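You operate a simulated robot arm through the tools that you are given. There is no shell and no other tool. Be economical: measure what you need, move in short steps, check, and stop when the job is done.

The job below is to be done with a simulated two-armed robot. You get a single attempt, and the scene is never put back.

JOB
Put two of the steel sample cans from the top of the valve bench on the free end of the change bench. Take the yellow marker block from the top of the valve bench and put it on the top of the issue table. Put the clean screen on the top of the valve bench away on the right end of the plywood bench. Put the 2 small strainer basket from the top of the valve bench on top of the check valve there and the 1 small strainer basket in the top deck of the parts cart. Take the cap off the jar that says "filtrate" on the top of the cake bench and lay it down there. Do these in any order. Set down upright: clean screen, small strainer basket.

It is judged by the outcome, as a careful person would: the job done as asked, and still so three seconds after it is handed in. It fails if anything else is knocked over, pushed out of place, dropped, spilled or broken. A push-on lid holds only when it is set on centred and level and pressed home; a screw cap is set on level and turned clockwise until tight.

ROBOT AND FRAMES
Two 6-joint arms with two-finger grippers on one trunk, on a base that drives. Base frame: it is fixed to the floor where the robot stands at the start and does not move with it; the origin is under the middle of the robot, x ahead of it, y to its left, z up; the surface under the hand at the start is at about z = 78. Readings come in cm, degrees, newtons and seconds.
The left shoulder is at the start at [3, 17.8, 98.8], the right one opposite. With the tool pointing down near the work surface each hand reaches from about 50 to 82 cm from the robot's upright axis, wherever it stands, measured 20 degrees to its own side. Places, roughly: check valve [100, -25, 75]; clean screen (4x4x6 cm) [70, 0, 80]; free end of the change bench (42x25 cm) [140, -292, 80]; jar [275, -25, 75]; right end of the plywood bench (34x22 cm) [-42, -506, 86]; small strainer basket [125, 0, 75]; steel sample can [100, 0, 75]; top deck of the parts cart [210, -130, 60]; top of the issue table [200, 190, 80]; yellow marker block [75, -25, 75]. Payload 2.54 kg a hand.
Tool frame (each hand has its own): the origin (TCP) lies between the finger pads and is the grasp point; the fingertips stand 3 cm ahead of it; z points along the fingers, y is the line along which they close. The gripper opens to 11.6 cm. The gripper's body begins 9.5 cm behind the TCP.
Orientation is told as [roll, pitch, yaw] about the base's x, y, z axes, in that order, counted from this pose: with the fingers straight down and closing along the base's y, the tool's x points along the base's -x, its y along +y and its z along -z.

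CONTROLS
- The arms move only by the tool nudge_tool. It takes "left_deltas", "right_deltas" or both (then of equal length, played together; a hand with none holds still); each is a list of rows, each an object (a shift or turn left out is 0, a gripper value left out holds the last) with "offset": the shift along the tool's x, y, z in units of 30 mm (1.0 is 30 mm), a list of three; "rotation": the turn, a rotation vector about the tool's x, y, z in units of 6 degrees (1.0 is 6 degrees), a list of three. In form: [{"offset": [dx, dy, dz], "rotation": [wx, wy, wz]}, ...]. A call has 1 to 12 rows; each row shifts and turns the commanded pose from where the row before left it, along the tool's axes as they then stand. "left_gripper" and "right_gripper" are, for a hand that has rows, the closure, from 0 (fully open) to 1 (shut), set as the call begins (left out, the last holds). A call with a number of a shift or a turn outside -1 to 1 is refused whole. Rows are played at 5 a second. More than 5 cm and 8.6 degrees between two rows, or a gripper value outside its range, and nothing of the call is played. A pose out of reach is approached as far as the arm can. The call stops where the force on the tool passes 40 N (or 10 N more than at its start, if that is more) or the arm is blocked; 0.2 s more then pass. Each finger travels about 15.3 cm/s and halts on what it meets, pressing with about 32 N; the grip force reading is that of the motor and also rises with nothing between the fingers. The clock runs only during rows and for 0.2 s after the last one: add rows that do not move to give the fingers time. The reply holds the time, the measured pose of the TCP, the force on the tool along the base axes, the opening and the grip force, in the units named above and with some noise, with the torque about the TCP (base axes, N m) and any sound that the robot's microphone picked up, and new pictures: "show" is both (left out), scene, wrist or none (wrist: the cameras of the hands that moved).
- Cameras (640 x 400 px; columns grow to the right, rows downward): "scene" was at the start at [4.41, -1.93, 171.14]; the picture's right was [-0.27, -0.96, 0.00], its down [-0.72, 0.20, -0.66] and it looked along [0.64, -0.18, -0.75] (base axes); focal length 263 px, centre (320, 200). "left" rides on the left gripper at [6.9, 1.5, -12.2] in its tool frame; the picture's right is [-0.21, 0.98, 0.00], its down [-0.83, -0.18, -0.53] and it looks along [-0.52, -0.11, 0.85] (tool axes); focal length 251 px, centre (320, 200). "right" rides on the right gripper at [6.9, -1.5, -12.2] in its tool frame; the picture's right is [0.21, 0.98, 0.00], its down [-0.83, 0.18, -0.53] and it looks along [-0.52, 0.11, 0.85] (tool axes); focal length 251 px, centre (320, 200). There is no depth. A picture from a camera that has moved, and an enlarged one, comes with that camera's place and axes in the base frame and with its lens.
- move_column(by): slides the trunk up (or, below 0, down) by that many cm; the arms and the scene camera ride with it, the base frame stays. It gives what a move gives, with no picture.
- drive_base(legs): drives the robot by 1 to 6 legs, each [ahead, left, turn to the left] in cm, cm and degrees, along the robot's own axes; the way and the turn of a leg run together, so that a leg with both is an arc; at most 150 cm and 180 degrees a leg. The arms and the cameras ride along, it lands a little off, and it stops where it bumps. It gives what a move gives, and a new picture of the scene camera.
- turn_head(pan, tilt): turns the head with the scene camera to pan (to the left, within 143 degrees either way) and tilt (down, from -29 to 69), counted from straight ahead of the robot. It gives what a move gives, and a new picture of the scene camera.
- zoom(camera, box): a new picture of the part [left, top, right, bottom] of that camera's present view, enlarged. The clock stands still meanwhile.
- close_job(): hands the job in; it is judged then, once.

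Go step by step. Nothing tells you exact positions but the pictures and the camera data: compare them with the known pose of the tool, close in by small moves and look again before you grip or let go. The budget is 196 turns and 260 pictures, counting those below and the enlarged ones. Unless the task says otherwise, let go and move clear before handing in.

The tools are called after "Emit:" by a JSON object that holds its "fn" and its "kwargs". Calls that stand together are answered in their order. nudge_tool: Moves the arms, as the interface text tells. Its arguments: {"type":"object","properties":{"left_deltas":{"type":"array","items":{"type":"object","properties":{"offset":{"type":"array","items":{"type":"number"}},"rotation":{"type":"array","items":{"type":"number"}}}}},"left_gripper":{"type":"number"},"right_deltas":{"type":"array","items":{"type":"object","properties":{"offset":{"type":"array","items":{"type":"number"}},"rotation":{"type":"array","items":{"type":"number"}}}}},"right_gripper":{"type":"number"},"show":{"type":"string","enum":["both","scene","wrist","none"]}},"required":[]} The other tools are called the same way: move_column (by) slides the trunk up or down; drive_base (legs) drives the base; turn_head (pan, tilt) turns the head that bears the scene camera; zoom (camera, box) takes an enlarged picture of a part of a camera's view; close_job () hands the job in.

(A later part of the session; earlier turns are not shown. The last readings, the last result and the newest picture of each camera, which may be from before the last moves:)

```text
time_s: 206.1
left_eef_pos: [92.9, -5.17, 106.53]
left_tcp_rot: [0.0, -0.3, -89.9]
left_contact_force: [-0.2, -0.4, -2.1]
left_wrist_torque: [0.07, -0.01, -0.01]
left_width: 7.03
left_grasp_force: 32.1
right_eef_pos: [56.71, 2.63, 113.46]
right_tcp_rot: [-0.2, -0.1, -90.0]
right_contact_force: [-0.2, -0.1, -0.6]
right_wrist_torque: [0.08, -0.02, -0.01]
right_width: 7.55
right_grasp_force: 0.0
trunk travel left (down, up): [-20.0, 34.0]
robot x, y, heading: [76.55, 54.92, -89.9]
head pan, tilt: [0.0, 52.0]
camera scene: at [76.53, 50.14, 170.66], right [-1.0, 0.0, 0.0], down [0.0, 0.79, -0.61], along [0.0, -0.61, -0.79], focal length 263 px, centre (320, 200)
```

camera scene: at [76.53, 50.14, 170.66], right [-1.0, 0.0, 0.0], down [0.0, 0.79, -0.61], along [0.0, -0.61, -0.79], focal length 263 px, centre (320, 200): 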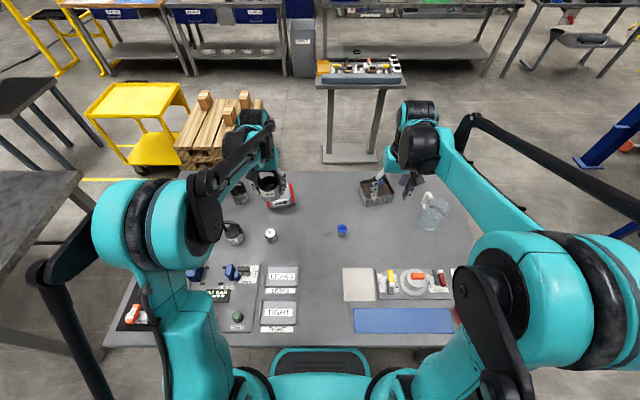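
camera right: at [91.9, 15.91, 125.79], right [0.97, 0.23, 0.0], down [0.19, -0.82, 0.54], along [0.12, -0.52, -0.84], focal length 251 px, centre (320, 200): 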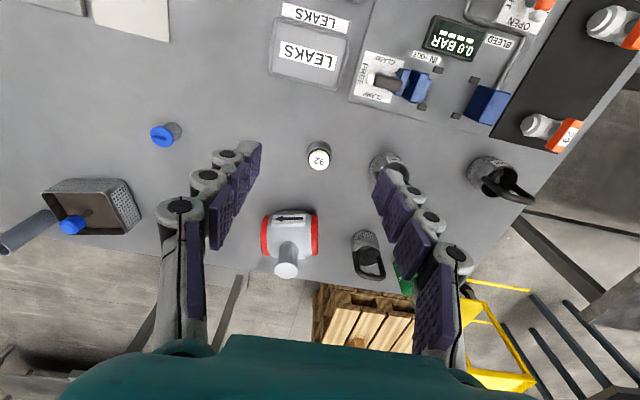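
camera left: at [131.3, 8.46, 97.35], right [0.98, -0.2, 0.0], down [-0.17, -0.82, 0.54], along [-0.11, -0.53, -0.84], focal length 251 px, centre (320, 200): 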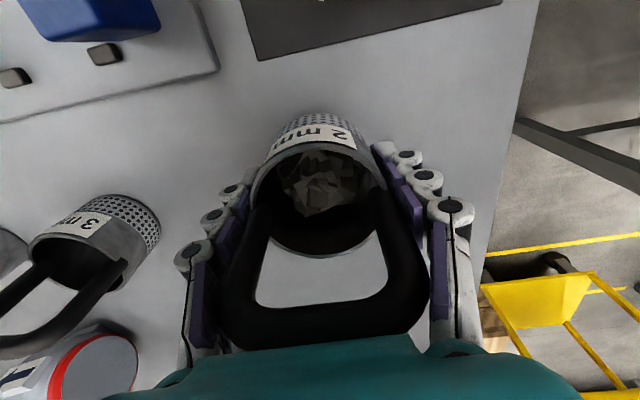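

Emit:
{"fn": "nudge_tool", "kwargs": {"left_deltas": [{"offset": [-0.3, 0, -0.3]}, {"offset": [-0.3, 0, -0.3]}, {"offset": [-0.4, 0, -0.2]}], "right_deltas": [{"offset": [0, 0.5, 0]}, {"offset": [0, 0.5, 0]}, {"offset": [0, 0.5, 0]}], "show": "wrist"}}

Emit:
{"fn": "zoom", "kwargs": {"camera": "scene", "box": [220, 140, 320, 250]}}

```text
time_s: 206.9
left_eef_pos: [93.02, -8.01, 108.98]
left_tcp_rot: [-0.1, -0.4, -89.9]
left_contact_force: [0.0, 0.0, -1.5]
left_wrist_torque: [-0.02, 0.0, 0.01]
left_width: 7.01
left_grasp_force: 31.9
right_eef_pos: [61.12, 2.66, 113.45]
right_tcp_rot: [-0.1, -0.1, -90.0]
right_contact_force: [-0.3, -0.1, -0.1]
right_wrist_torque: [0.04, 0.0, 0.0]
right_width: 7.53
right_grasp_force: 0.1
trunk travel left (down, up): [-20.0, 34.0]
robot x, y, heading: [76.41, 54.86, -89.8]
head pan, tilt: [0.0, 52.0]
camera right: at [59.69, 9.48, 125.7], right [0.98, 0.21, 0.0], down [0.18, -0.83, 0.53], along [0.11, -0.52, -0.85], focal length 251 px, centre (320, 200)
camera left: at [94.47, -1.06, 121.01], right [0.98, -0.21, 0.0], down [-0.18, -0.82, 0.54], along [-0.11, -0.53, -0.84], focal length 251 px, centre (320, 200)
```

right: 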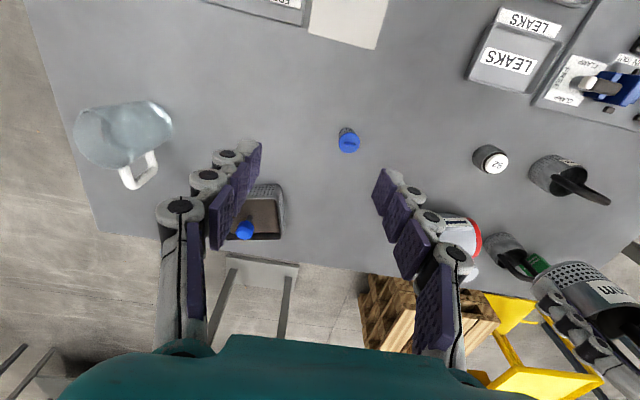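
left: 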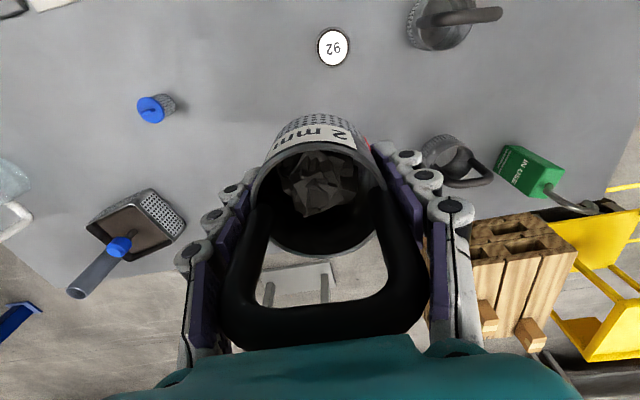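

```text
3.64 times, centred on (270, 195) of scene
camera zoom: at [76.61, 50.42, 170.67], right [-1.0, 0.0, 0.0], down [0.0, 0.79, -0.62], along [0.0, -0.62, -0.79], focal length 955 px, centre (502, 218)
```

zoom: 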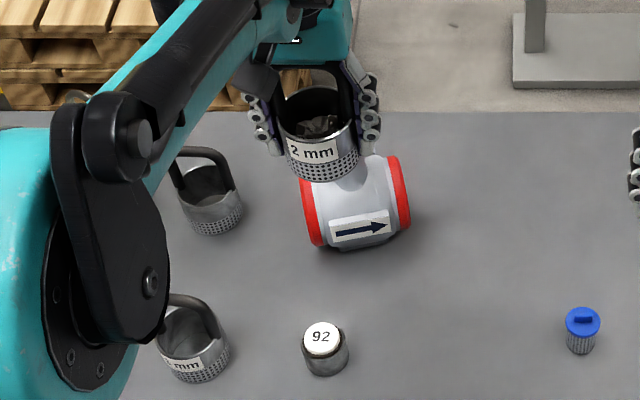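

The third basket's label faces away, but 2 and 3 are known. I estimate the neck top at [93.8, -20.7, 93.1] from four views. Moving the basket above it.

Emit:
{"fn": "nudge_tool", "kwargs": {"left_deltas": [{"offset": [-0.6, 0.04, 0]}, {"offset": [-0.6, 0.04, 0]}, {"offset": [-0.6, 0.04, 0]}, {"offset": [-0.6, 0.04, 0]}, {"offset": [-0.6, 0.04, 0.3]}, {"offset": [-0.6, 0.04, 0.5]}, {"offset": [-0.6, 0.03, 0.6]}, {"offset": [0, 0, 0.6]}, {"offset": [0, 0, 0.5]}, {}], "right_deltas": [{"offset": [0, 0, 0.3]}, {"offset": [0, 0, 0.3]}, {"offset": [0, 0, 0.3]}, {"offset": [0, 0, 0.3]}, {"offset": [0, 0, 0.3]}, {"offset": [0, 0, 0.3]}, {"offset": [0, 0, 0]}, {"offset": [0, 0, 0]}, {"offset": [0, 0, 0]}, {}], "show": "both"}}

Emit:
{"fn": "zoom", "kwargs": {"camera": "scene", "box": [230, 110, 310, 220]}}

Emit:
{"fn": "zoom", "kwargs": {"camera": "right", "box": [420, 180, 620, 320]}}

```text
time_s: 209.1
left_eef_pos: [93.85, -20.53, 101.68]
left_tcp_rot: [0.0, -0.4, -89.8]
left_contact_force: [0.4, -0.2, -2.0]
left_wrist_torque: [0.0, 0.02, 0.02]
left_width: 6.99
left_grasp_force: 31.6
right_eef_pos: [61.11, 2.82, 108.12]
right_tcp_rot: [-0.1, 0.0, -90.1]
right_contact_force: [-0.2, -0.4, -0.1]
right_wrist_torque: [0.0, 0.01, -0.02]
right_width: 7.52
right_grasp_force: 0.1
trunk travel left (down, up): [-20.0, 34.0]
robot x, y, heading: [77.15, 54.56, -90.3]
head pan, tilt: [0.0, 52.0]
camera scene: at [76.53, 50.48, 170.67], right [-1.0, 0.0, 0.0], down [0.0, 0.79, -0.62], along [0.0, -0.62, -0.79], focal length 263 px, centre (320, 200)
camera right: at [59.68, 9.71, 120.35], right [0.98, 0.21, 0.0], down [0.18, -0.83, 0.53], along [0.11, -0.52, -0.84], focal length 251 px, centre (320, 200)
camera left: at [95.29, -13.59, 113.76], right [0.98, -0.21, 0.0], down [-0.18, -0.82, 0.54], along [-0.11, -0.53, -0.84], focal length 251 px, centre (320, 200)
```

scene: 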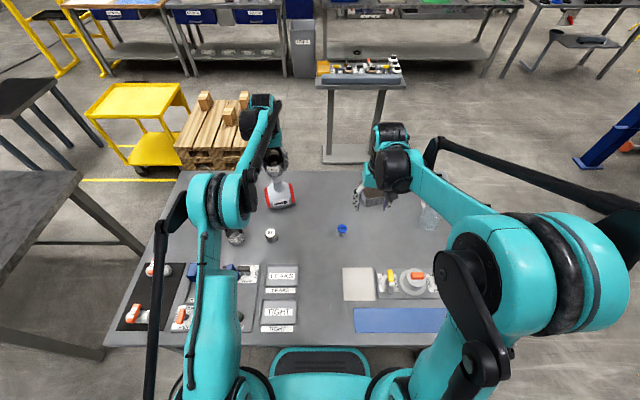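
right: 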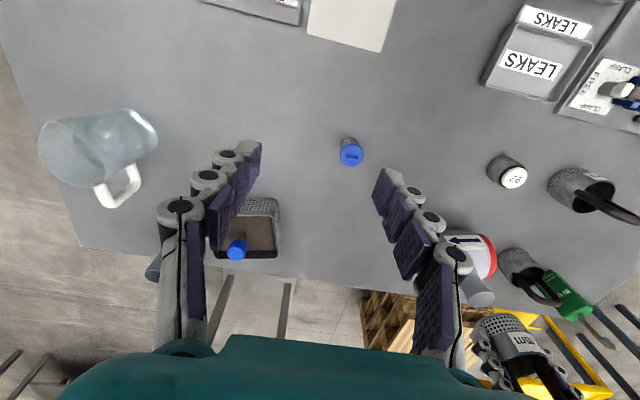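
left: 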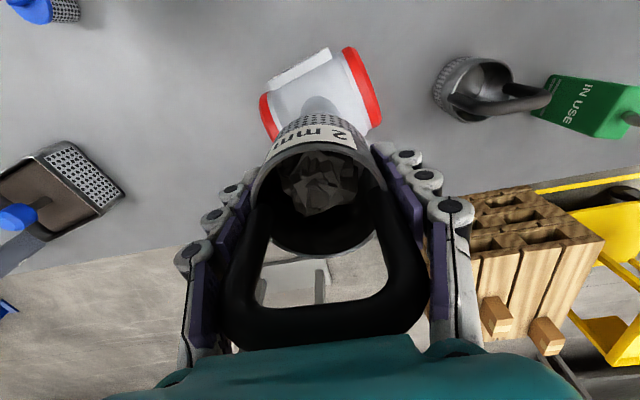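

```text
3.64 times, centred on (270, 165) of scene
camera zoom: at [76.53, 50.48, 170.67], right [-1.0, 0.0, 0.0], down [0.0, 0.79, -0.62], along [0.0, -0.62, -0.79], focal length 955 px, centre (502, 327)
```

zoom: 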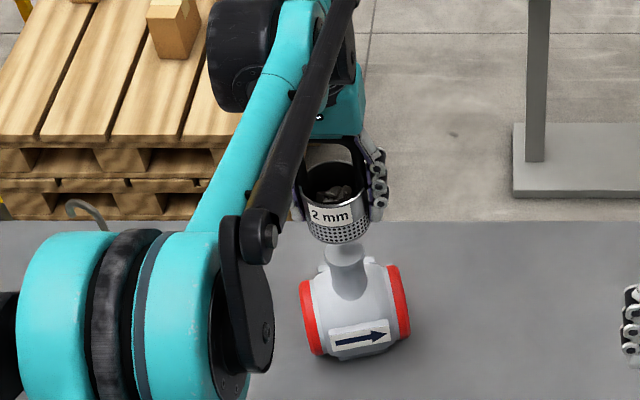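

```text
2.86 times, centred on (520, 250) of right
camera zoom: at [59.68, 9.71, 120.35], right [0.98, 0.21, 0.0], down [0.18, -0.83, 0.53], along [0.11, -0.52, -0.84], focal length 718 px, centre (-251, 57)
```

zoom: 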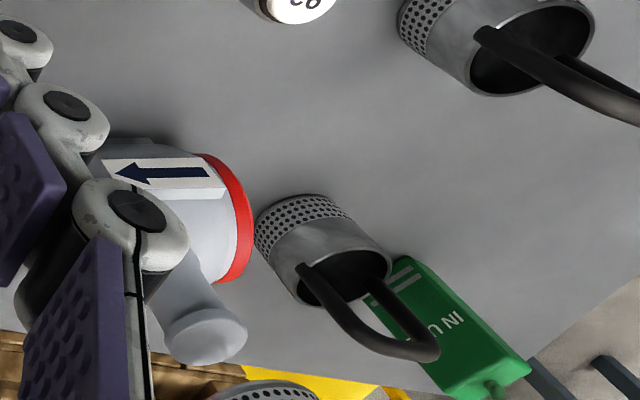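

Both views agree: neck top at [93.8, -20.7, 93.1], basket centered above it. Lowering gently.

Emit:
{"fn": "nudge_tool", "kwargs": {"left_deltas": [{"offset": [-0.05, 0, 0.4]}, {"offset": [0, 0, 0.4]}, {"offset": [0, 0, 0.3]}, {"offset": [0, 0, 0.15]}, {"offset": [0, 0, 0.1]}, {}], "show": "none"}}

Emit:
{"fn": "nudge_tool", "kwargs": {"left_deltas": [{"offset": [0, 0, 0.06]}, {"offset": [0, 0, 0.06]}, {"offset": [0, 0, 0.06]}, {}], "show": "none"}}

```text
time_s: 210.5
left_eef_pos: [93.79, -20.86, 97.7]
left_tcp_rot: [0.1, -0.4, -89.9]
left_contact_force: [-0.6, 0.2, -1.2]
left_wrist_torque: [-0.01, 0.0, 0.02]
left_width: 6.99
left_grasp_force: 31.8
right_eef_pos: [61.18, 2.88, 107.95]
right_tcp_rot: [-0.1, -0.1, -89.9]
right_contact_force: [1.0, 0.1, -0.1]
right_wrist_torque: [0.01, 0.03, -0.03]
right_width: 7.52
right_grasp_force: 0.0
trunk travel left (down, up): [-20.0, 34.0]
robot x, y, heading: [76.8, 54.69, -89.9]
head pan, tilt: [0.0, 52.0]
```

```text
time_s: 211.5
left_eef_pos: [93.73, -20.43, 97.45]
left_tcp_rot: [0.1, -0.7, -89.8]
left_contact_force: [1.9, -7.8, 38.5]
left_wrist_torque: [-0.19, -0.09, 0.02]
left_width: 7.05
left_grasp_force: 31.9
right_eef_pos: [61.26, 2.99, 108.19]
right_tcp_rot: [0.0, -0.2, -90.0]
right_contact_force: [0.0, 0.4, 0.2]
right_wrist_torque: [0.03, 0.02, -0.03]
right_width: 7.57
right_grasp_force: 0.0
trunk travel left (down, up): [-20.0, 34.0]
robot x, y, heading: [76.77, 54.9, -90.0]
head pan, tilt: [0.0, 52.0]
```

Contact with about 38 N; easing up slightly and checking alignment before release.

Emit:
{"fn": "nudge_tool", "kwargs": {"left_deltas": [{"offset": [0, 0, -0.1]}, {}], "show": "none"}}

Emit:
{"fn": "zoom", "kwargs": {"camera": "scene", "box": [230, 110, 310, 220]}}

Emit:
{"fn": "zoom", "kwargs": {"camera": "right", "box": [420, 200, 620, 340]}}

```text
time_s: 212.1
left_eef_pos: [93.83, -20.69, 97.38]
left_tcp_rot: [0.0, -0.4, -89.9]
left_contact_force: [2.3, -2.2, 14.2]
left_wrist_torque: [0.2, 0.08, 0.05]
left_width: 7.04
left_grasp_force: 32.5
right_eef_pos: [61.3, 2.84, 108.11]
right_tcp_rot: [-0.1, -0.2, -90.0]
right_contact_force: [0.2, -0.7, 0.2]
right_wrist_torque: [0.0, -0.05, 0.01]
right_width: 7.54
right_grasp_force: 0.0
trunk travel left (down, up): [-20.0, 34.0]
robot x, y, heading: [76.94, 54.9, -90.1]
head pan, tilt: [0.0, 52.0]
```

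```text
3.64 times, centred on (270, 165) of scene
camera zoom: at [76.53, 50.62, 170.66], right [-1.0, 0.0, 0.0], down [0.0, 0.79, -0.62], along [0.0, -0.62, -0.79], focal length 955 px, centre (502, 327)
```

zoom: 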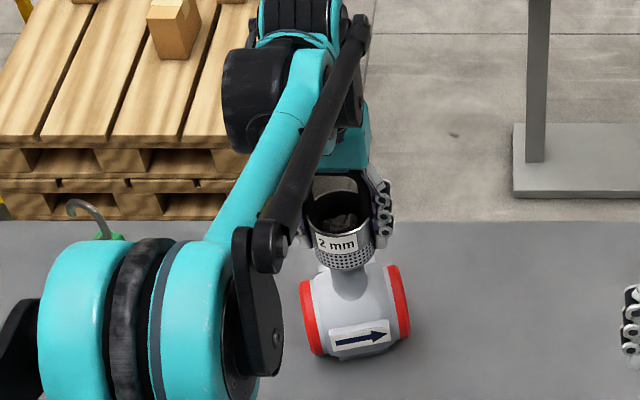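

```text
2.86 times, centred on (520, 270) of right
camera zoom: at [59.69, 9.8, 120.38], right [0.98, 0.21, 0.0], down [0.18, -0.82, 0.54], along [0.11, -0.52, -0.84], focal length 718 px, centre (-251, 0)
```

zoom: 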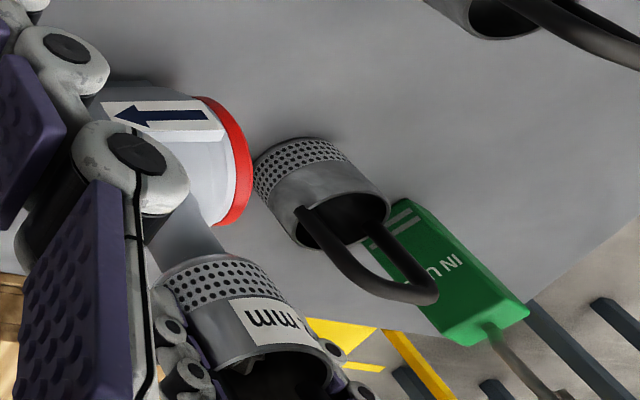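

Aligned. Releasing.

Emit:
{"fn": "nudge_tool", "kwargs": {"left_deltas": [{}, {}, {}], "left_gripper": 0.25, "show": "none"}}

Emit:
{"fn": "nudge_tool", "kwargs": {"left_deltas": [{}, {}], "left_gripper": 0, "show": "wrist"}}

```text
time_s: 212.9
left_eef_pos: [93.63, -20.8, 97.33]
left_tcp_rot: [0.0, -0.4, -89.8]
left_contact_force: [0.4, -0.5, 0.3]
left_wrist_torque: [-0.03, -0.02, 0.01]
left_width: 8.7
left_grasp_force: 0.0
right_eef_pos: [61.14, 2.85, 108.03]
right_tcp_rot: [-0.1, -0.1, -90.0]
right_contact_force: [0.9, 0.4, -0.5]
right_wrist_torque: [0.0, 0.03, -0.06]
right_width: 7.55
right_grasp_force: 0.0
trunk travel left (down, up): [-20.0, 34.0]
robot x, y, heading: [76.58, 55.13, -90.0]
head pan, tilt: [0.0, 52.0]
```

```text
time_s: 213.5
left_eef_pos: [93.78, -20.74, 97.34]
left_tcp_rot: [-0.1, -0.3, -89.9]
left_contact_force: [-0.3, -0.6, -0.8]
left_wrist_torque: [0.02, 0.01, 0.02]
left_width: 11.58
left_grasp_force: 0.1
right_eef_pos: [61.18, 2.74, 108.04]
right_tcp_rot: [-0.1, -0.1, -89.9]
right_contact_force: [0.6, 0.2, 0.1]
right_wrist_torque: [-0.02, 0.04, 0.01]
right_width: 7.54
right_grasp_force: 0.0
trunk travel left (down, up): [-20.0, 34.0]
robot x, y, heading: [76.57, 55.04, -89.9]
head pan, tilt: [0.0, 52.0]
camera left: at [95.25, -13.8, 109.39], right [0.98, -0.21, 0.0], down [-0.18, -0.82, 0.54], along [-0.11, -0.53, -0.84], focal length 251 px, centre (320, 200)
```

left: 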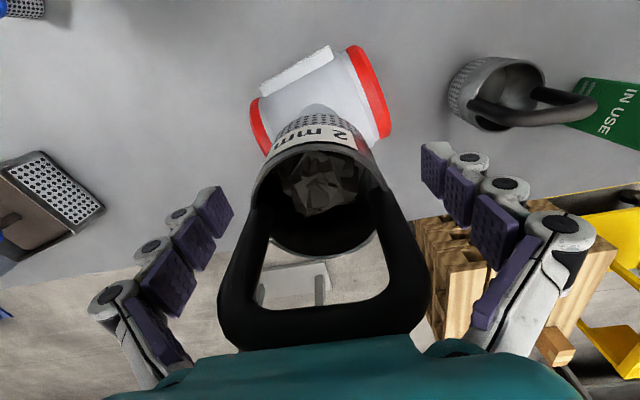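

It stands on its own. Lifting straight up clear of the handle, then back.

Emit:
{"fn": "nudge_tool", "kwargs": {"left_deltas": [{"offset": [0, 0, -0.4]}, {"offset": [0, 0, -0.7]}, {"offset": [0, 0, -0.8]}, {"offset": [0, 0, -0.8]}, {"offset": [0, 0, -0.8]}, {"offset": [0, 0, -0.8]}, {"offset": [0, 0, -0.5]}, {"offset": [0.6, 0, 0]}, {"offset": [0.8, 0, 0]}, {"offset": [0.9, 0, 0]}, {"offset": [0.9, 0, 0]}, {"offset": [0.9, 0, 0]}], "show": "both"}}

Emit:
{"fn": "zoom", "kwargs": {"camera": "scene", "box": [230, 130, 310, 230]}}

```text
time_s: 216.1
left_eef_pos: [93.74, -7.78, 111.91]
left_tcp_rot: [0.0, -0.4, -89.9]
left_contact_force: [0.0, 1.2, 0.4]
left_wrist_torque: [-0.01, 0.01, 0.0]
left_width: 11.6
left_grasp_force: 0.2
right_eef_pos: [61.16, 2.93, 108.11]
right_tcp_rot: [-0.1, -0.1, -90.0]
right_contact_force: [-0.2, 0.2, -0.3]
right_wrist_torque: [-0.05, 0.03, 0.0]
right_width: 7.55
right_grasp_force: 0.0
trunk travel left (down, up): [-20.0, 34.0]
robot x, y, heading: [76.5, 54.65, -90.1]
head pan, tilt: [0.0, 52.0]
camera scene: at [76.53, 50.64, 170.68], right [-1.0, 0.0, 0.0], down [0.0, 0.79, -0.62], along [0.0, -0.62, -0.79], focal length 263 px, centre (320, 200)
camera left: at [95.11, -0.89, 123.98], right [0.98, -0.21, 0.0], down [-0.18, -0.82, 0.54], along [-0.11, -0.53, -0.84], focal length 251 px, centre (320, 200)
```

scene: 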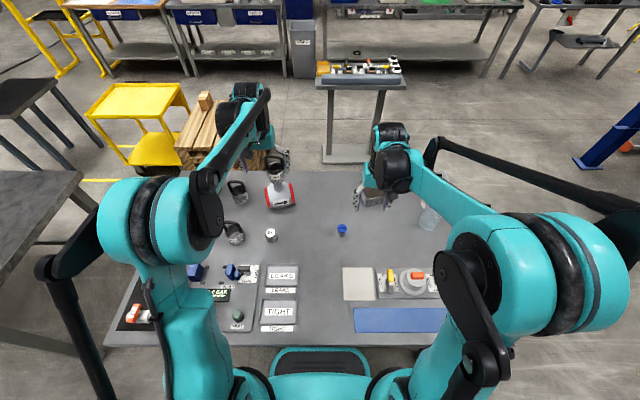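
left: 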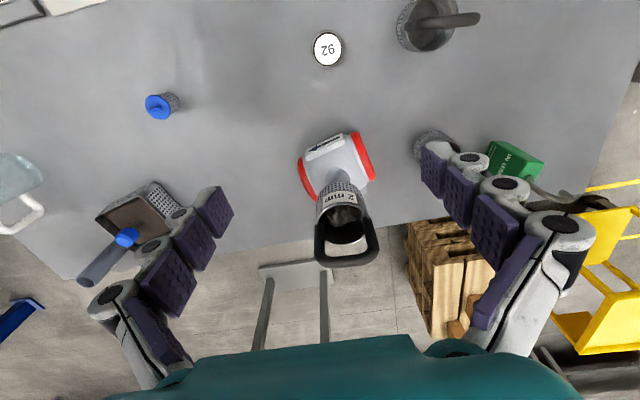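

```text
4.00 times, centred on (270, 180) of scene
camera zoom: at [76.53, 50.64, 170.68], right [-1.0, 0.0, 0.0], down [0.0, 0.79, -0.62], along [0.0, -0.62, -0.79], focal length 1050 px, centre (520, 280)
```

zoom: 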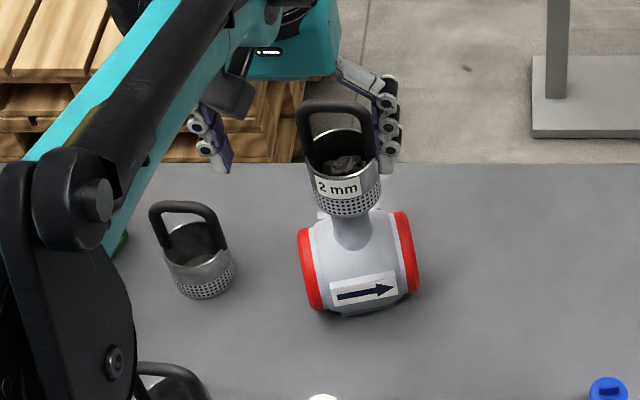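

The 2 mm basket stands on the valve. By exclusion the third basket is the 1 mm one; I'll move over and look at it from above.

Emit:
{"fn": "drive_base", "kwargs": {"legs": [[0, 20, 0]]}}

Emit:
{"fn": "nudge_tool", "kwargs": {"left_deltas": [{"offset": [-0.8, 0, 0.2]}, {"offset": [-0.8, 0, 0.2]}, {"offset": [-0.8, 0, 0.2]}, {}], "show": "wrist"}}

```text
time_s: 217.7
left_eef_pos: [113.81, -7.92, 112.01]
left_tcp_rot: [0.0, -0.4, -89.7]
left_contact_force: [-0.6, -0.1, 0.4]
left_wrist_torque: [-0.01, 0.04, 0.01]
left_width: 11.61
left_grasp_force: 0.1
right_eef_pos: [81.42, 2.68, 108.04]
right_tcp_rot: [-0.1, -0.1, -89.8]
right_contact_force: [0.3, -0.4, -0.6]
right_wrist_torque: [-0.04, 0.0, -0.05]
right_width: 7.55
right_grasp_force: 0.1
trunk travel left (down, up): [-20.0, 34.0]
robot x, y, heading: [96.92, 54.72, -89.8]
head pan, tilt: [0.0, 52.0]
camera scene: at [96.6, 50.49, 170.67], right [-1.0, 0.0, 0.0], down [0.0, 0.79, -0.62], along [0.0, -0.62, -0.79], focal length 263 px, centre (320, 200)
```

scene: 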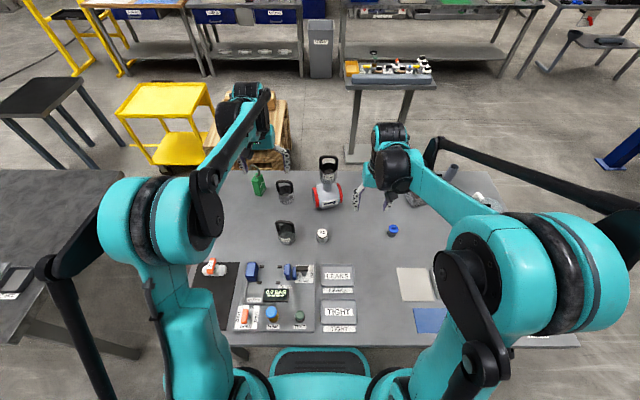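

```text
time_s: 218.7
left_eef_pos: [113.61, -14.92, 110.09]
left_tcp_rot: [0.0, -0.5, -89.6]
left_contact_force: [-0.5, 0.2, 0.0]
left_wrist_torque: [-0.06, 0.02, 0.01]
left_width: 11.61
left_grasp_force: 0.2
right_eef_pos: [81.32, 2.92, 108.08]
right_tcp_rot: [-0.1, 0.0, -89.8]
right_contact_force: [0.4, 0.4, 0.3]
right_wrist_torque: [-0.02, 0.0, 0.0]
right_width: 7.54
right_grasp_force: 0.2
trunk travel left (down, up): [-20.0, 34.0]
robot x, y, heading: [97.03, 54.91, -90.0]
head pan, tilt: [0.0, 52.0]
camera left: at [115.18, -8.06, 122.24], right [0.98, -0.21, 0.0], down [-0.18, -0.82, 0.54], along [-0.11, -0.53, -0.84], focal length 251 px, centre (320, 200)
```

left: 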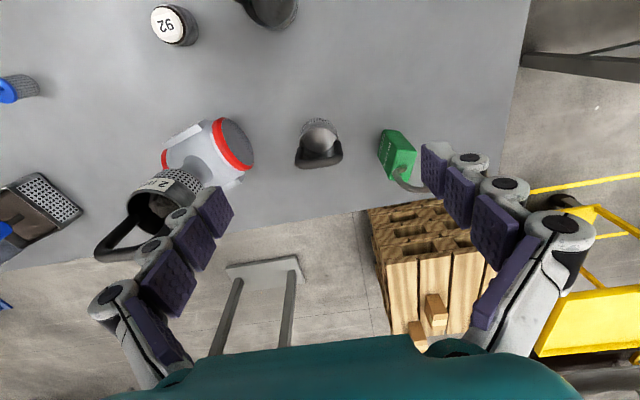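

1 mm basket at about [112.2, -22.3], handle along x. Closing the fingers a bit for clearance to the valve, and descending above it.

Emit:
{"fn": "nudge_tool", "kwargs": {"left_deltas": [{"offset": [-0.8, -0.15, 0.6]}, {"offset": [-0.8, -0.16, 0.8]}, {"offset": [-0.8, -0.16, 0.8]}, {"offset": [-0.06, 0, 0.8]}, {"offset": [0, 0, 0.8]}, {"offset": [0, 0, 0.8]}, {}], "left_gripper": 0.12, "show": "both"}}

```text
time_s: 220.3
left_eef_pos: [112.31, -22.4, 96.16]
left_tcp_rot: [0.1, -0.4, -89.7]
left_contact_force: [0.1, -0.6, -0.5]
left_wrist_torque: [0.0, -0.02, -0.02]
left_width: 10.17
left_grasp_force: 0.1
right_eef_pos: [81.24, 2.77, 108.16]
right_tcp_rot: [-0.1, -0.1, -89.8]
right_contact_force: [-0.1, 0.5, -0.2]
right_wrist_torque: [-0.02, 0.0, 0.03]
right_width: 7.54
right_grasp_force: 0.1
trunk travel left (down, up): [-20.0, 34.0]
robot x, y, heading: [96.56, 54.45, -89.6]
head pan, tilt: [0.0, 52.0]
camera scene: at [96.43, 50.52, 170.67], right [-1.0, 0.0, 0.0], down [0.0, 0.79, -0.62], along [0.0, -0.62, -0.79], focal length 263 px, centre (320, 200)
camera left: at [113.78, -15.53, 108.26], right [0.98, -0.21, 0.0], down [-0.18, -0.82, 0.54], along [-0.11, -0.53, -0.84], focal length 251 px, centre (320, 200)
```

scene: 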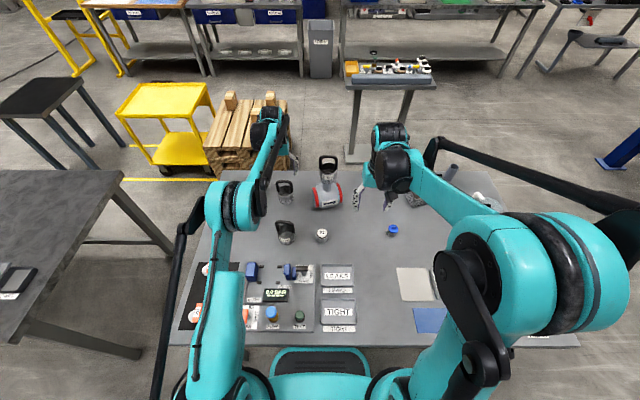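
left: 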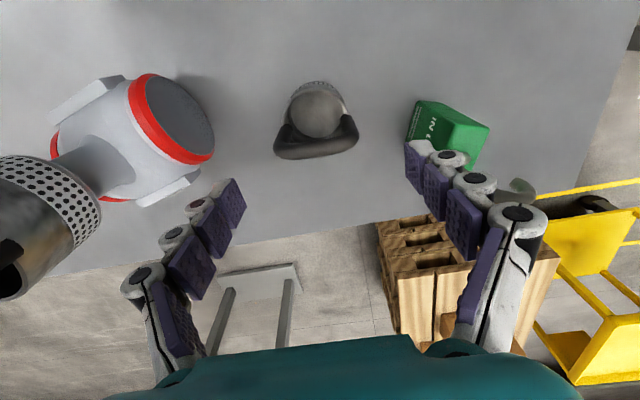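

Emit:
{"fn": "nudge_tool", "kwargs": {"left_deltas": [{"offset": [0.1, 0, 0.7]}, {"offset": [0, 0, 0.7]}, {"offset": [0, 0, 0.7]}, {"offset": [0, 0, 0.7]}, {"offset": [0, 0, 0.5]}, {}], "show": "wrist"}}

```text
time_s: 221.7
left_eef_pos: [112.4, -22.26, 86.4]
left_tcp_rot: [0.0, -0.3, -89.7]
left_contact_force: [-0.5, 0.6, 0.4]
left_wrist_torque: [0.02, -0.03, 0.0]
left_width: 10.2
left_grasp_force: 0.1
right_eef_pos: [81.26, 2.82, 108.01]
right_tcp_rot: [-0.1, -0.1, -89.8]
right_contact_force: [-0.8, 0.1, 0.4]
right_wrist_torque: [0.03, 0.02, -0.01]
right_width: 7.53
right_grasp_force: 0.1
trunk travel left (down, up): [-20.0, 34.0]
robot x, y, heading: [96.74, 54.7, -89.9]
head pan, tilt: [0.0, 52.0]
camera left: at [113.89, -15.32, 98.48], right [0.98, -0.21, 0.0], down [-0.18, -0.82, 0.54], along [-0.11, -0.53, -0.84], focal length 251 px, centre (320, 200)
```

left: 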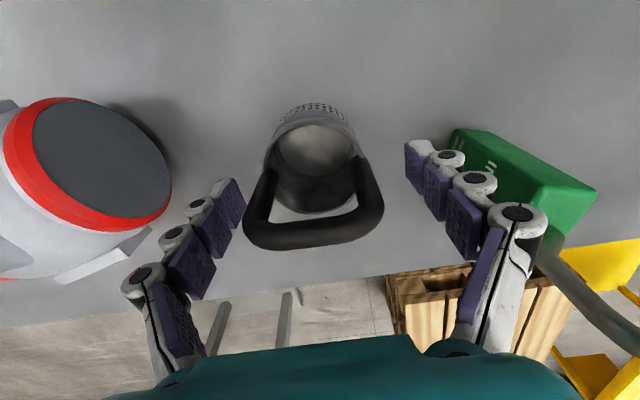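

Green tag is close to the right finger; narrowing the opening a bit more and centering before the final descent.

Emit:
{"fn": "nudge_tool", "kwargs": {"left_deltas": [{"offset": [0, -0.1, 0]}, {}, {"offset": [0, 0, 0.5]}, {"offset": [0, 0, 0.5]}, {"offset": [0, 0, 0.5]}, {}], "left_gripper": 0.24, "show": "wrist"}}

```text
time_s: 223.1
left_eef_pos: [112.05, -22.5, 81.87]
left_tcp_rot: [0.0, -0.4, -89.6]
left_contact_force: [-0.8, 0.3, -0.7]
left_wrist_torque: [-0.04, -0.04, -0.02]
left_width: 8.8
left_grasp_force: 0.1
right_eef_pos: [81.2, 2.77, 108.1]
right_tcp_rot: [-0.1, -0.1, -89.9]
right_contact_force: [-0.4, 0.4, -0.4]
right_wrist_torque: [0.0, -0.04, 0.03]
right_width: 7.53
right_grasp_force: 0.0
trunk travel left (down, up): [-20.0, 34.0]
robot x, y, heading: [96.51, 55.08, -89.8]
head pan, tilt: [0.0, 52.0]
camera left: at [113.57, -15.48, 93.85], right [0.98, -0.21, 0.0], down [-0.18, -0.82, 0.54], along [-0.11, -0.53, -0.84], focal length 251 px, centre (320, 200)
```

left: 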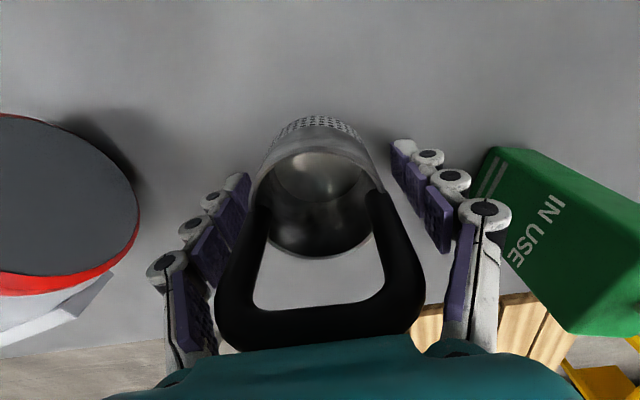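

Clear on both sides. Closing and lifting slowly.

Emit:
{"fn": "nudge_tool", "kwargs": {"left_deltas": [{}, {}, {}, {}], "left_gripper": 1, "show": "none"}}

Emit:
{"fn": "nudge_tool", "kwargs": {"left_deltas": [{"offset": [0, 0, -0.1]}, {"offset": [0, 0, -0.2]}, {"offset": [0, 0, -0.3]}, {"offset": [0, 0, -0.3]}, {"offset": [0, 0, -0.4]}, {"offset": [0, 0, -0.4]}, {}], "show": "wrist"}}

```text
time_s: 224.1
left_eef_pos: [112.09, -22.41, 81.81]
left_tcp_rot: [0.0, -0.3, -89.7]
left_contact_force: [-0.9, -2.2, 4.1]
left_wrist_torque: [0.02, 0.04, 0.01]
left_width: 7.03
left_grasp_force: 32.4
right_eef_pos: [81.23, 2.78, 108.13]
right_tcp_rot: [0.0, 0.0, -89.8]
right_contact_force: [-0.3, -0.5, -0.6]
right_wrist_torque: [0.04, 0.03, 0.0]
right_width: 7.54
right_grasp_force: 0.1
trunk travel left (down, up): [-20.0, 34.0]
robot x, y, heading: [96.61, 54.78, -89.8]
head pan, tilt: [0.0, 52.0]
```

```text
time_s: 225.7
left_eef_pos: [112.3, -22.29, 86.88]
left_tcp_rot: [0.0, -0.4, -89.7]
left_contact_force: [-0.4, 0.4, -1.1]
left_wrist_torque: [0.01, 0.0, -0.02]
left_width: 6.99
left_grasp_force: 31.8
right_eef_pos: [81.26, 2.75, 107.96]
right_tcp_rot: [-0.1, -0.1, -89.9]
right_contact_force: [0.0, 0.2, 0.4]
right_wrist_torque: [0.01, 0.0, 0.0]
right_width: 7.55
right_grasp_force: 0.0
trunk travel left (down, up): [-20.0, 34.0]
robot x, y, heading: [96.57, 54.82, -89.6]
head pan, tilt: [0.0, 52.0]
camera left: at [113.68, -15.35, 99.02], right [0.98, -0.21, 0.0], down [-0.18, -0.82, 0.54], along [-0.11, -0.53, -0.84], focal length 251 px, centre (320, 200)
```

left: 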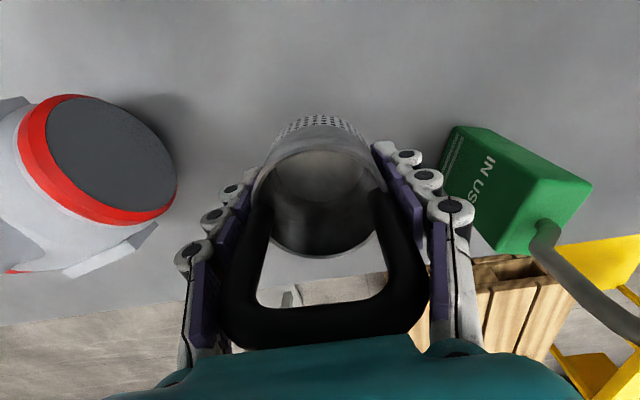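

Basket lifted. Raising it higher and back while the right hand goes over the clean screen at about [67.8, -3.5].

Emit:
{"fn": "nudge_tool", "kwargs": {"left_deltas": [{"offset": [0, 0, -0.6]}, {"offset": [0, 0, -0.7]}, {"offset": [0, 0, -0.8]}, {"offset": [0, 0, -0.8]}, {"offset": [0, 0, -0.8]}, {"offset": [0, 0, -0.8]}, {"offset": [0.2, 0, -0.8]}, {"offset": [0.5, 0, -0.8]}, {"offset": [0.8, 0, -0.8]}, {"offset": [0.8, 0, -0.4]}, {"offset": [0.8, 0, 0]}, {"offset": [0.6, 0, 0]}], "right_deltas": [{"offset": [-0.2, -0.5, 0.1]}, {"offset": [-0.2, -0.5, 0.2]}, {"offset": [-0.2, -0.5, 0.2]}, {"offset": [-0.2, -0.5, 0.2]}, {"offset": [-0.2, -0.5, 0.2]}, {"offset": [-0.2, -0.5, 0.2]}, {"offset": [-0.2, -0.5, 0.3]}, {"offset": [-0.2, -0.5, 0.3]}, {"offset": [-0.2, -0.4, 0.3]}, {"offset": [-0.2, 0, 0.3]}, {"offset": [0, 0, 0.3]}, {}], "show": "wrist"}}

```text
time_s: 228.3
left_eef_pos: [112.06, -10.79, 109.0]
left_tcp_rot: [0.0, -0.4, -89.7]
left_contact_force: [-0.1, 0.8, -1.1]
left_wrist_torque: [0.02, -0.01, -0.02]
left_width: 7.01
left_grasp_force: 32.2
right_eef_pos: [68.06, -3.38, 100.34]
right_tcp_rot: [-0.2, -0.2, -89.8]
right_contact_force: [0.6, 0.4, 0.5]
right_wrist_torque: [0.01, -0.01, -0.01]
right_width: 7.55
right_grasp_force: 0.1
trunk travel left (down, up): [-20.0, 34.0]
robot x, y, heading: [96.5, 54.97, -89.7]
head pan, tilt: [0.0, 52.0]
camera right: at [66.58, 3.57, 112.63], right [0.98, 0.22, 0.0], down [0.18, -0.82, 0.53], along [0.12, -0.52, -0.84], focal length 251 px, centre (320, 200)
camera left: at [113.55, -3.87, 121.04], right [0.98, -0.21, 0.0], down [-0.18, -0.82, 0.54], along [-0.11, -0.53, -0.84], focal length 251 px, centre (320, 200)
```

right: 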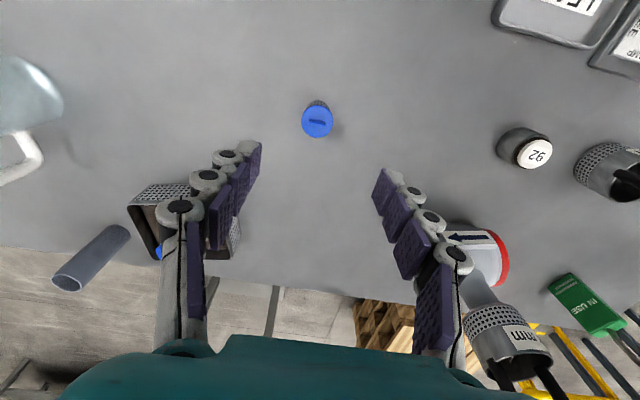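
left: 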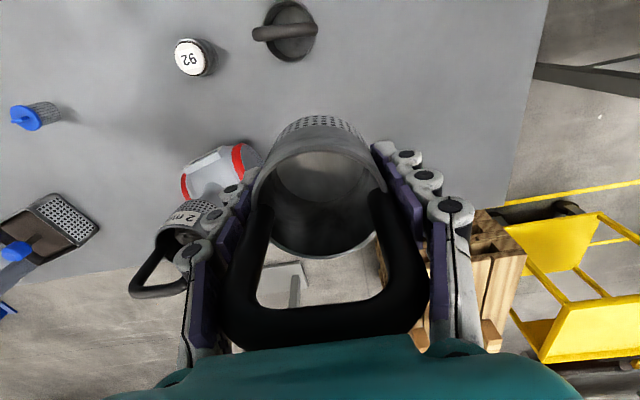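

Emit:
{"fn": "nudge_tool", "kwargs": {"right_deltas": [{"offset": [-0.12, 0, 0.8]}, {"offset": [-0.12, 0, 0.8]}, {"offset": [0, 0, 0.8]}, {"offset": [0, 0, 0.8]}, {"offset": [0, 0, 0.8]}, {"offset": [0, 0, 0.5]}, {}], "show": "wrist"}}

```text
time_s: 229.9
left_eef_pos: [112.1, -11.0, 109.03]
left_tcp_rot: [-0.1, -0.4, -89.7]
left_contact_force: [-0.2, -0.7, -2.0]
left_wrist_torque: [0.01, -0.01, 0.02]
left_width: 6.99
left_grasp_force: 31.8
right_eef_pos: [68.31, -4.0, 86.71]
right_tcp_rot: [-0.1, -0.2, -89.7]
right_contact_force: [0.2, 0.8, -0.3]
right_wrist_torque: [0.02, 0.0, -0.02]
right_width: 7.54
right_grasp_force: 0.1
trunk travel left (down, up): [-20.0, 34.0]
robot x, y, heading: [96.32, 54.56, -89.5]
head pan, tilt: [0.0, 52.0]
camera right: at [66.69, 2.89, 99.08], right [0.98, 0.22, 0.0], down [0.18, -0.82, 0.53], along [0.12, -0.52, -0.85], focal length 251 px, centre (320, 200)
```

right: 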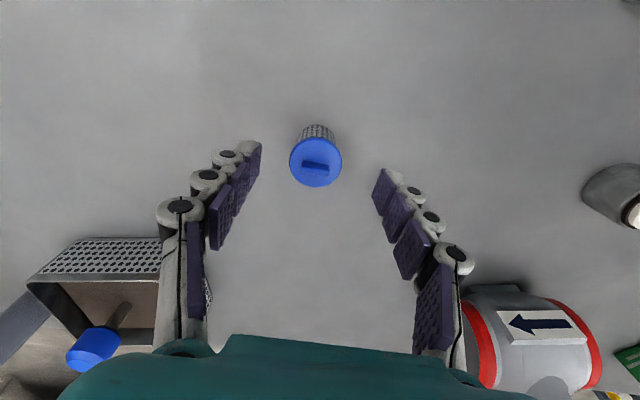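

Emit:
{"fn": "nudge_tool", "kwargs": {"right_deltas": [{"offset": [0, -0.08, 0.6]}, {"offset": [0, 0, 0.6]}, {"offset": [0, 0, 0.45]}, {}], "show": "none"}}

Emit:
{"fn": "nudge_tool", "kwargs": {"right_deltas": [{}, {}, {}, {}], "right_gripper": 1, "show": "none"}}

Emit:
{"fn": "nudge_tool", "kwargs": {"right_deltas": [{"offset": [0, 0, -0.1]}, {"offset": [0, 0, -0.2]}, {"offset": [0, 0, -0.3]}, {"offset": [0, 0, -0.4]}, {"offset": [0, 0, -0.4]}, {}], "show": "wrist"}}

```text
time_s: 230.9
left_eef_pos: [112.02, -10.92, 108.96]
left_tcp_rot: [0.0, -0.4, -89.7]
left_contact_force: [0.1, 0.3, -2.5]
left_wrist_torque: [-0.06, -0.01, -0.01]
left_width: 7.01
left_grasp_force: 31.7
right_eef_pos: [67.89, -4.1, 81.84]
right_tcp_rot: [-0.2, -0.1, -89.8]
right_contact_force: [0.9, -0.1, 0.2]
right_wrist_torque: [-0.03, -0.03, 0.01]
right_width: 7.52
right_grasp_force: 0.1
trunk travel left (down, up): [-20.0, 34.0]
robot x, y, heading: [96.63, 55.24, -89.8]
head pan, tilt: [0.0, 52.0]
```

```text
time_s: 231.9
left_eef_pos: [112.07, -10.91, 108.89]
left_tcp_rot: [0.0, -0.5, -89.7]
left_contact_force: [-0.6, 0.7, -1.2]
left_wrist_torque: [-0.01, 0.01, -0.02]
left_width: 7.01
left_grasp_force: 31.9
right_eef_pos: [67.86, -4.23, 81.95]
right_tcp_rot: [-0.1, -0.2, -89.8]
right_contact_force: [0.0, 0.8, 0.7]
right_wrist_torque: [-0.02, 0.01, -0.02]
right_width: 3.45
right_grasp_force: 32.0
trunk travel left (down, up): [-20.0, 34.0]
robot x, y, heading: [96.59, 54.84, -89.8]
head pan, tilt: [0.0, 52.0]
```

```text
time_s: 233.3
left_eef_pos: [111.98, -10.98, 108.91]
left_tcp_rot: [0.0, -0.4, -89.7]
left_contact_force: [-0.3, 0.6, -1.5]
left_wrist_torque: [0.0, 0.0, 0.01]
left_width: 7.0
left_grasp_force: 31.9
right_eef_pos: [67.83, -4.17, 86.09]
right_tcp_rot: [0.0, -0.1, -89.8]
right_contact_force: [-0.5, -0.3, -1.4]
right_wrist_torque: [0.03, -0.02, -0.03]
right_width: 3.44
right_grasp_force: 31.3
trunk travel left (down, up): [-20.0, 34.0]
robot x, y, heading: [96.41, 55.0, -89.8]
head pan, tilt: [0.0, 52.0]
camera right: at [66.31, 2.77, 98.36], right [0.98, 0.22, 0.0], down [0.18, -0.82, 0.53], along [0.12, -0.52, -0.85], focal length 251 px, centre (320, 200)
```

right: 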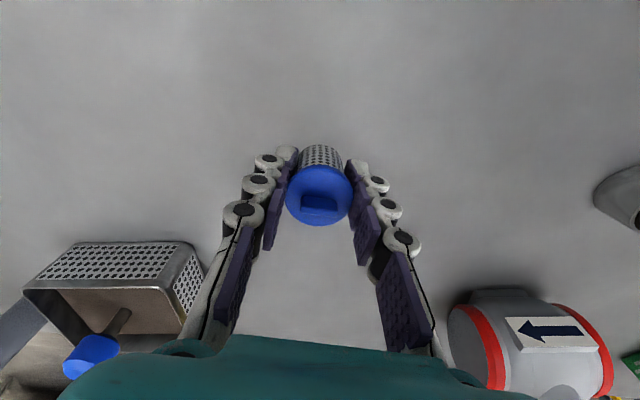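

Screen held. Raising and tucking both hands in for the drive.

Emit:
{"fn": "nudge_tool", "kwargs": {"right_deltas": [{"offset": [0, 0, -0.6]}, {"offset": [0, 0, -0.8]}, {"offset": [0, 0, -0.8]}, {"offset": [0, 0, -0.8]}, {"offset": [0, 0, -0.8]}, {"offset": [0, 0, -0.8]}, {"offset": [0, 0, -0.8]}, {"offset": [0.4, 0, -0.8]}, {"offset": [0.6, 0, -0.8]}, {"offset": [0.7, 0, -0.8]}, {"offset": [0.7, 0, -0.5]}, {"offset": [0.6, 0, 0]}], "left_deltas": [{"offset": [0, 0, -0.2]}, {"offset": [0.4, 0, -0.2]}, {"offset": [0.7, 0, -0.2]}, {"offset": [0.7, 0, -0.2]}, {"offset": [0.7, 0, -0.2]}, {"offset": [0.7, 0, -0.2]}, {"offset": [0.7, 0, -0.2]}, {"offset": [0.7, 0, 0]}, {"offset": [0.6, 0, 0]}, {"offset": [0.4, 0, 0]}, {}, {}], "show": "none"}}

Emit:
{"fn": "drive_base", "kwargs": {"legs": [[-36, 0, 0], [0, 0, 90]]}}

```text
time_s: 235.9
left_eef_pos: [112.15, 5.72, 113.0]
left_tcp_rot: [0.1, -0.3, -89.7]
left_contact_force: [0.4, 0.1, -1.6]
left_wrist_torque: [-0.01, 0.0, 0.0]
left_width: 7.0
left_grasp_force: 31.7
right_eef_pos: [67.69, 4.96, 111.03]
right_tcp_rot: [-0.1, -0.1, -89.8]
right_contact_force: [0.5, 0.6, 0.0]
right_wrist_torque: [0.01, -0.02, 0.04]
right_width: 3.47
right_grasp_force: 31.9
trunk travel left (down, up): [-20.0, 34.0]
robot x, y, heading: [96.28, 54.81, -89.8]
head pan, tilt: [0.0, 52.0]
```

```text
time_s: 242.0
left_eef_pos: [145.51, 106.35, 113.0]
left_tcp_rot: [0.1, -0.5, 0.7]
left_contact_force: [-0.7, -0.7, -1.7]
left_wrist_torque: [-0.03, 0.0, 0.01]
left_width: 7.01
left_grasp_force: 32.5
right_eef_pos: [146.59, 61.96, 111.0]
right_tcp_rot: [-0.1, -0.1, 0.5]
right_contact_force: [0.4, 0.0, 0.2]
right_wrist_torque: [0.03, 0.0, 0.02]
right_width: 3.43
right_grasp_force: 32.0
trunk travel left (down, up): [-20.0, 34.0]
robot x, y, heading: [96.18, 90.32, 0.5]
head pan, tilt: [0.0, 52.0]
camera scene: at [100.81, 90.88, 170.67], right [0.01, -1.0, 0.0], down [-0.79, -0.01, -0.62], along [0.62, 0.01, -0.79], focal length 263 px, centre (320, 200)
```

scene: 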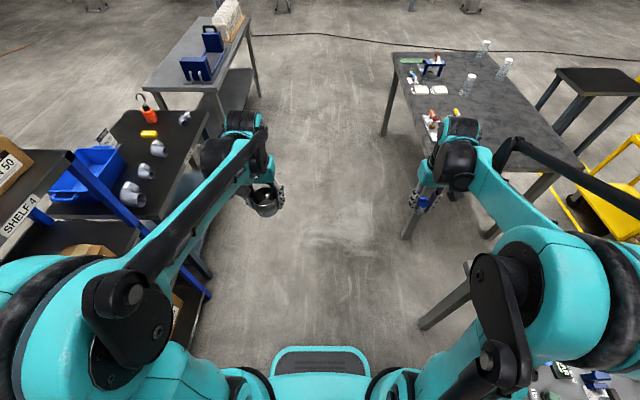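

The way is open along the left aisle. Driving around the far end of the cake bench toward the cart.

Emit:
{"fn": "drive_base", "kwargs": {"legs": [[145, 0, 0], [145, 0, 0], [0, -140, 0], [0, -140, 0]]}}

Emit:
{"fn": "turn_head", "kwargs": {"pan": -90, "tilt": 30}}

```text
time_s: 269.0
left_eef_pos: [420.43, -186.6, 113.07]
left_tcp_rot: [0.1, -0.4, -2.5]
left_contact_force: [0.3, 0.4, -1.8]
left_wrist_torque: [0.01, -0.01, 0.0]
left_width: 6.99
left_grasp_force: 32.2
right_eef_pos: [418.88, -230.91, 110.84]
right_tcp_rot: [-0.1, -0.1, -2.7]
right_contact_force: [0.3, 0.2, -0.9]
right_wrist_torque: [0.0, -0.01, 0.0]
right_width: 3.44
right_grasp_force: 32.3
trunk travel left (down, up): [-20.0, 34.0]
robot x, y, heading: [370.88, -199.57, -2.7]
head pan, tilt: [0.0, 52.0]
camera scene: at [374.95, -199.48, 170.67], right [-0.05, -1.0, 0.0], down [-0.79, 0.04, -0.62], along [0.61, -0.03, -0.79], focal length 263 px, centre (320, 200)
```

scene: 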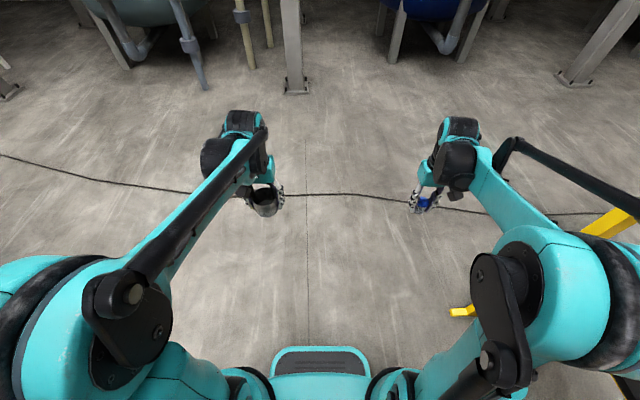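

```text
time_s: 270.6
left_eef_pos: [420.38, -186.46, 112.93]
left_tcp_rot: [0.0, -0.5, -2.6]
left_contact_force: [-0.5, 0.0, -1.2]
left_wrist_torque: [0.01, 0.0, 0.0]
left_width: 6.97
left_grasp_force: 32.4
right_eef_pos: [419.02, -230.75, 110.98]
right_tcp_rot: [-0.1, -0.1, -2.7]
right_contact_force: [0.3, -0.3, -0.1]
right_wrist_torque: [0.0, -0.03, 0.03]
right_width: 3.43
right_grasp_force: 32.0
trunk travel left (down, up): [-20.0, 34.0]
robot x, y, heading: [370.62, -199.41, -2.5]
head pan, tilt: [-90.0, 30.0]
camera scene: at [367.03, -208.12, 173.89], right [-1.0, 0.05, 0.0], down [0.02, 0.5, -0.87], along [-0.04, -0.86, -0.5], focal length 263 px, centre (320, 200)
```

scene: 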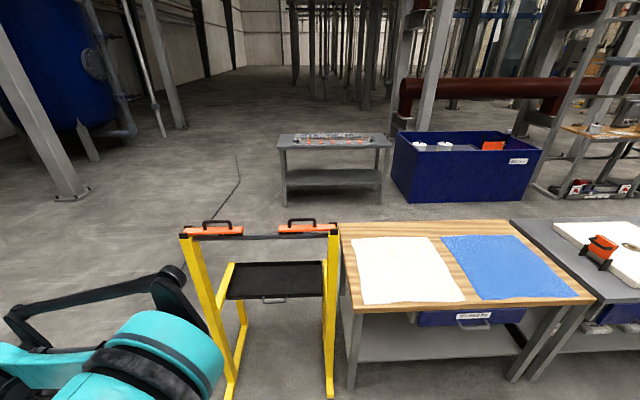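

Clear floor. Turning to face +y and strafing to the cart.

Emit:
{"fn": "drive_base", "kwargs": {"legs": [[0, 0, 92.6], [0, 140, 0]]}}

Emit:
{"fn": "turn_head", "kwargs": {"pan": 0, "tilt": 45}}

```text
time_s: 281.6
left_eef_pos: [212.14, -155.56, 113.01]
left_tcp_rot: [0.0, -0.4, 93.1]
left_contact_force: [-0.1, 0.0, -1.9]
left_wrist_torque: [-0.01, -0.03, -0.03]
left_width: 6.99
left_grasp_force: 32.0
right_eef_pos: [256.36, -152.59, 110.9]
right_tcp_rot: [-0.1, 0.0, 93.1]
right_contact_force: [-0.4, -0.5, -0.7]
right_wrist_torque: [-0.02, 0.0, -0.01]
right_width: 3.43
right_grasp_force: 31.7
trunk travel left (down, up): [-20.0, 34.0]
robot x, y, heading: [230.12, -203.96, 93.0]
head pan, tilt: [-90.0, 30.0]
camera scene: at [239.07, -206.23, 173.89], right [0.05, -1.0, 0.0], down [-0.5, -0.03, -0.87], along [0.86, 0.05, -0.5], focal length 263 px, centre (320, 200)
```

scene: 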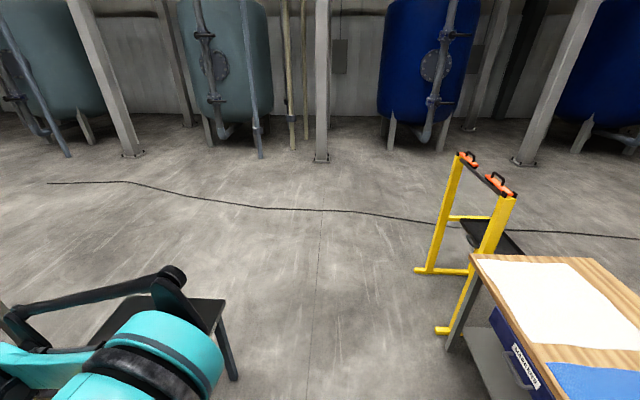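

```text
time_s: 283.2
left_eef_pos: [212.33, -155.6, 112.98]
left_tcp_rot: [0.0, -0.4, 93.2]
left_contact_force: [0.3, -0.6, -0.9]
left_wrist_torque: [0.0, 0.0, -0.01]
left_width: 6.99
left_grasp_force: 31.4
right_eef_pos: [256.46, -152.54, 111.02]
right_tcp_rot: [-0.1, -0.1, 93.1]
right_contact_force: [0.9, 0.1, -0.8]
right_wrist_torque: [0.0, 0.01, -0.03]
right_width: 3.43
right_grasp_force: 31.9
trunk travel left (down, up): [-20.0, 34.0]
robot x, y, heading: [230.15, -204.19, 93.2]
head pan, tilt: [0.0, 45.0]
camera scene: at [229.65, -198.6, 171.63], right [1.0, 0.05, 0.0], down [0.04, -0.71, -0.71], along [-0.04, 0.71, -0.71], focal length 263 px, centre (320, 200)
```

scene: 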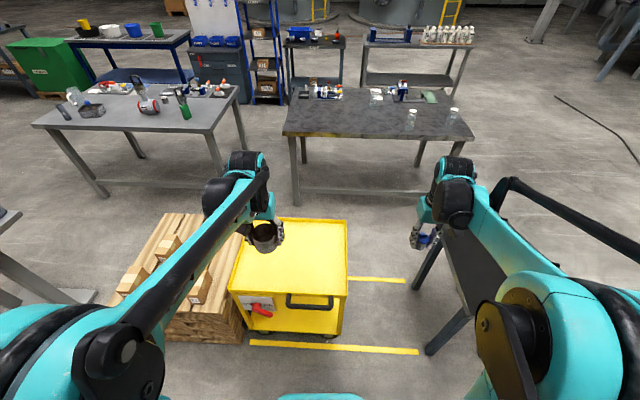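

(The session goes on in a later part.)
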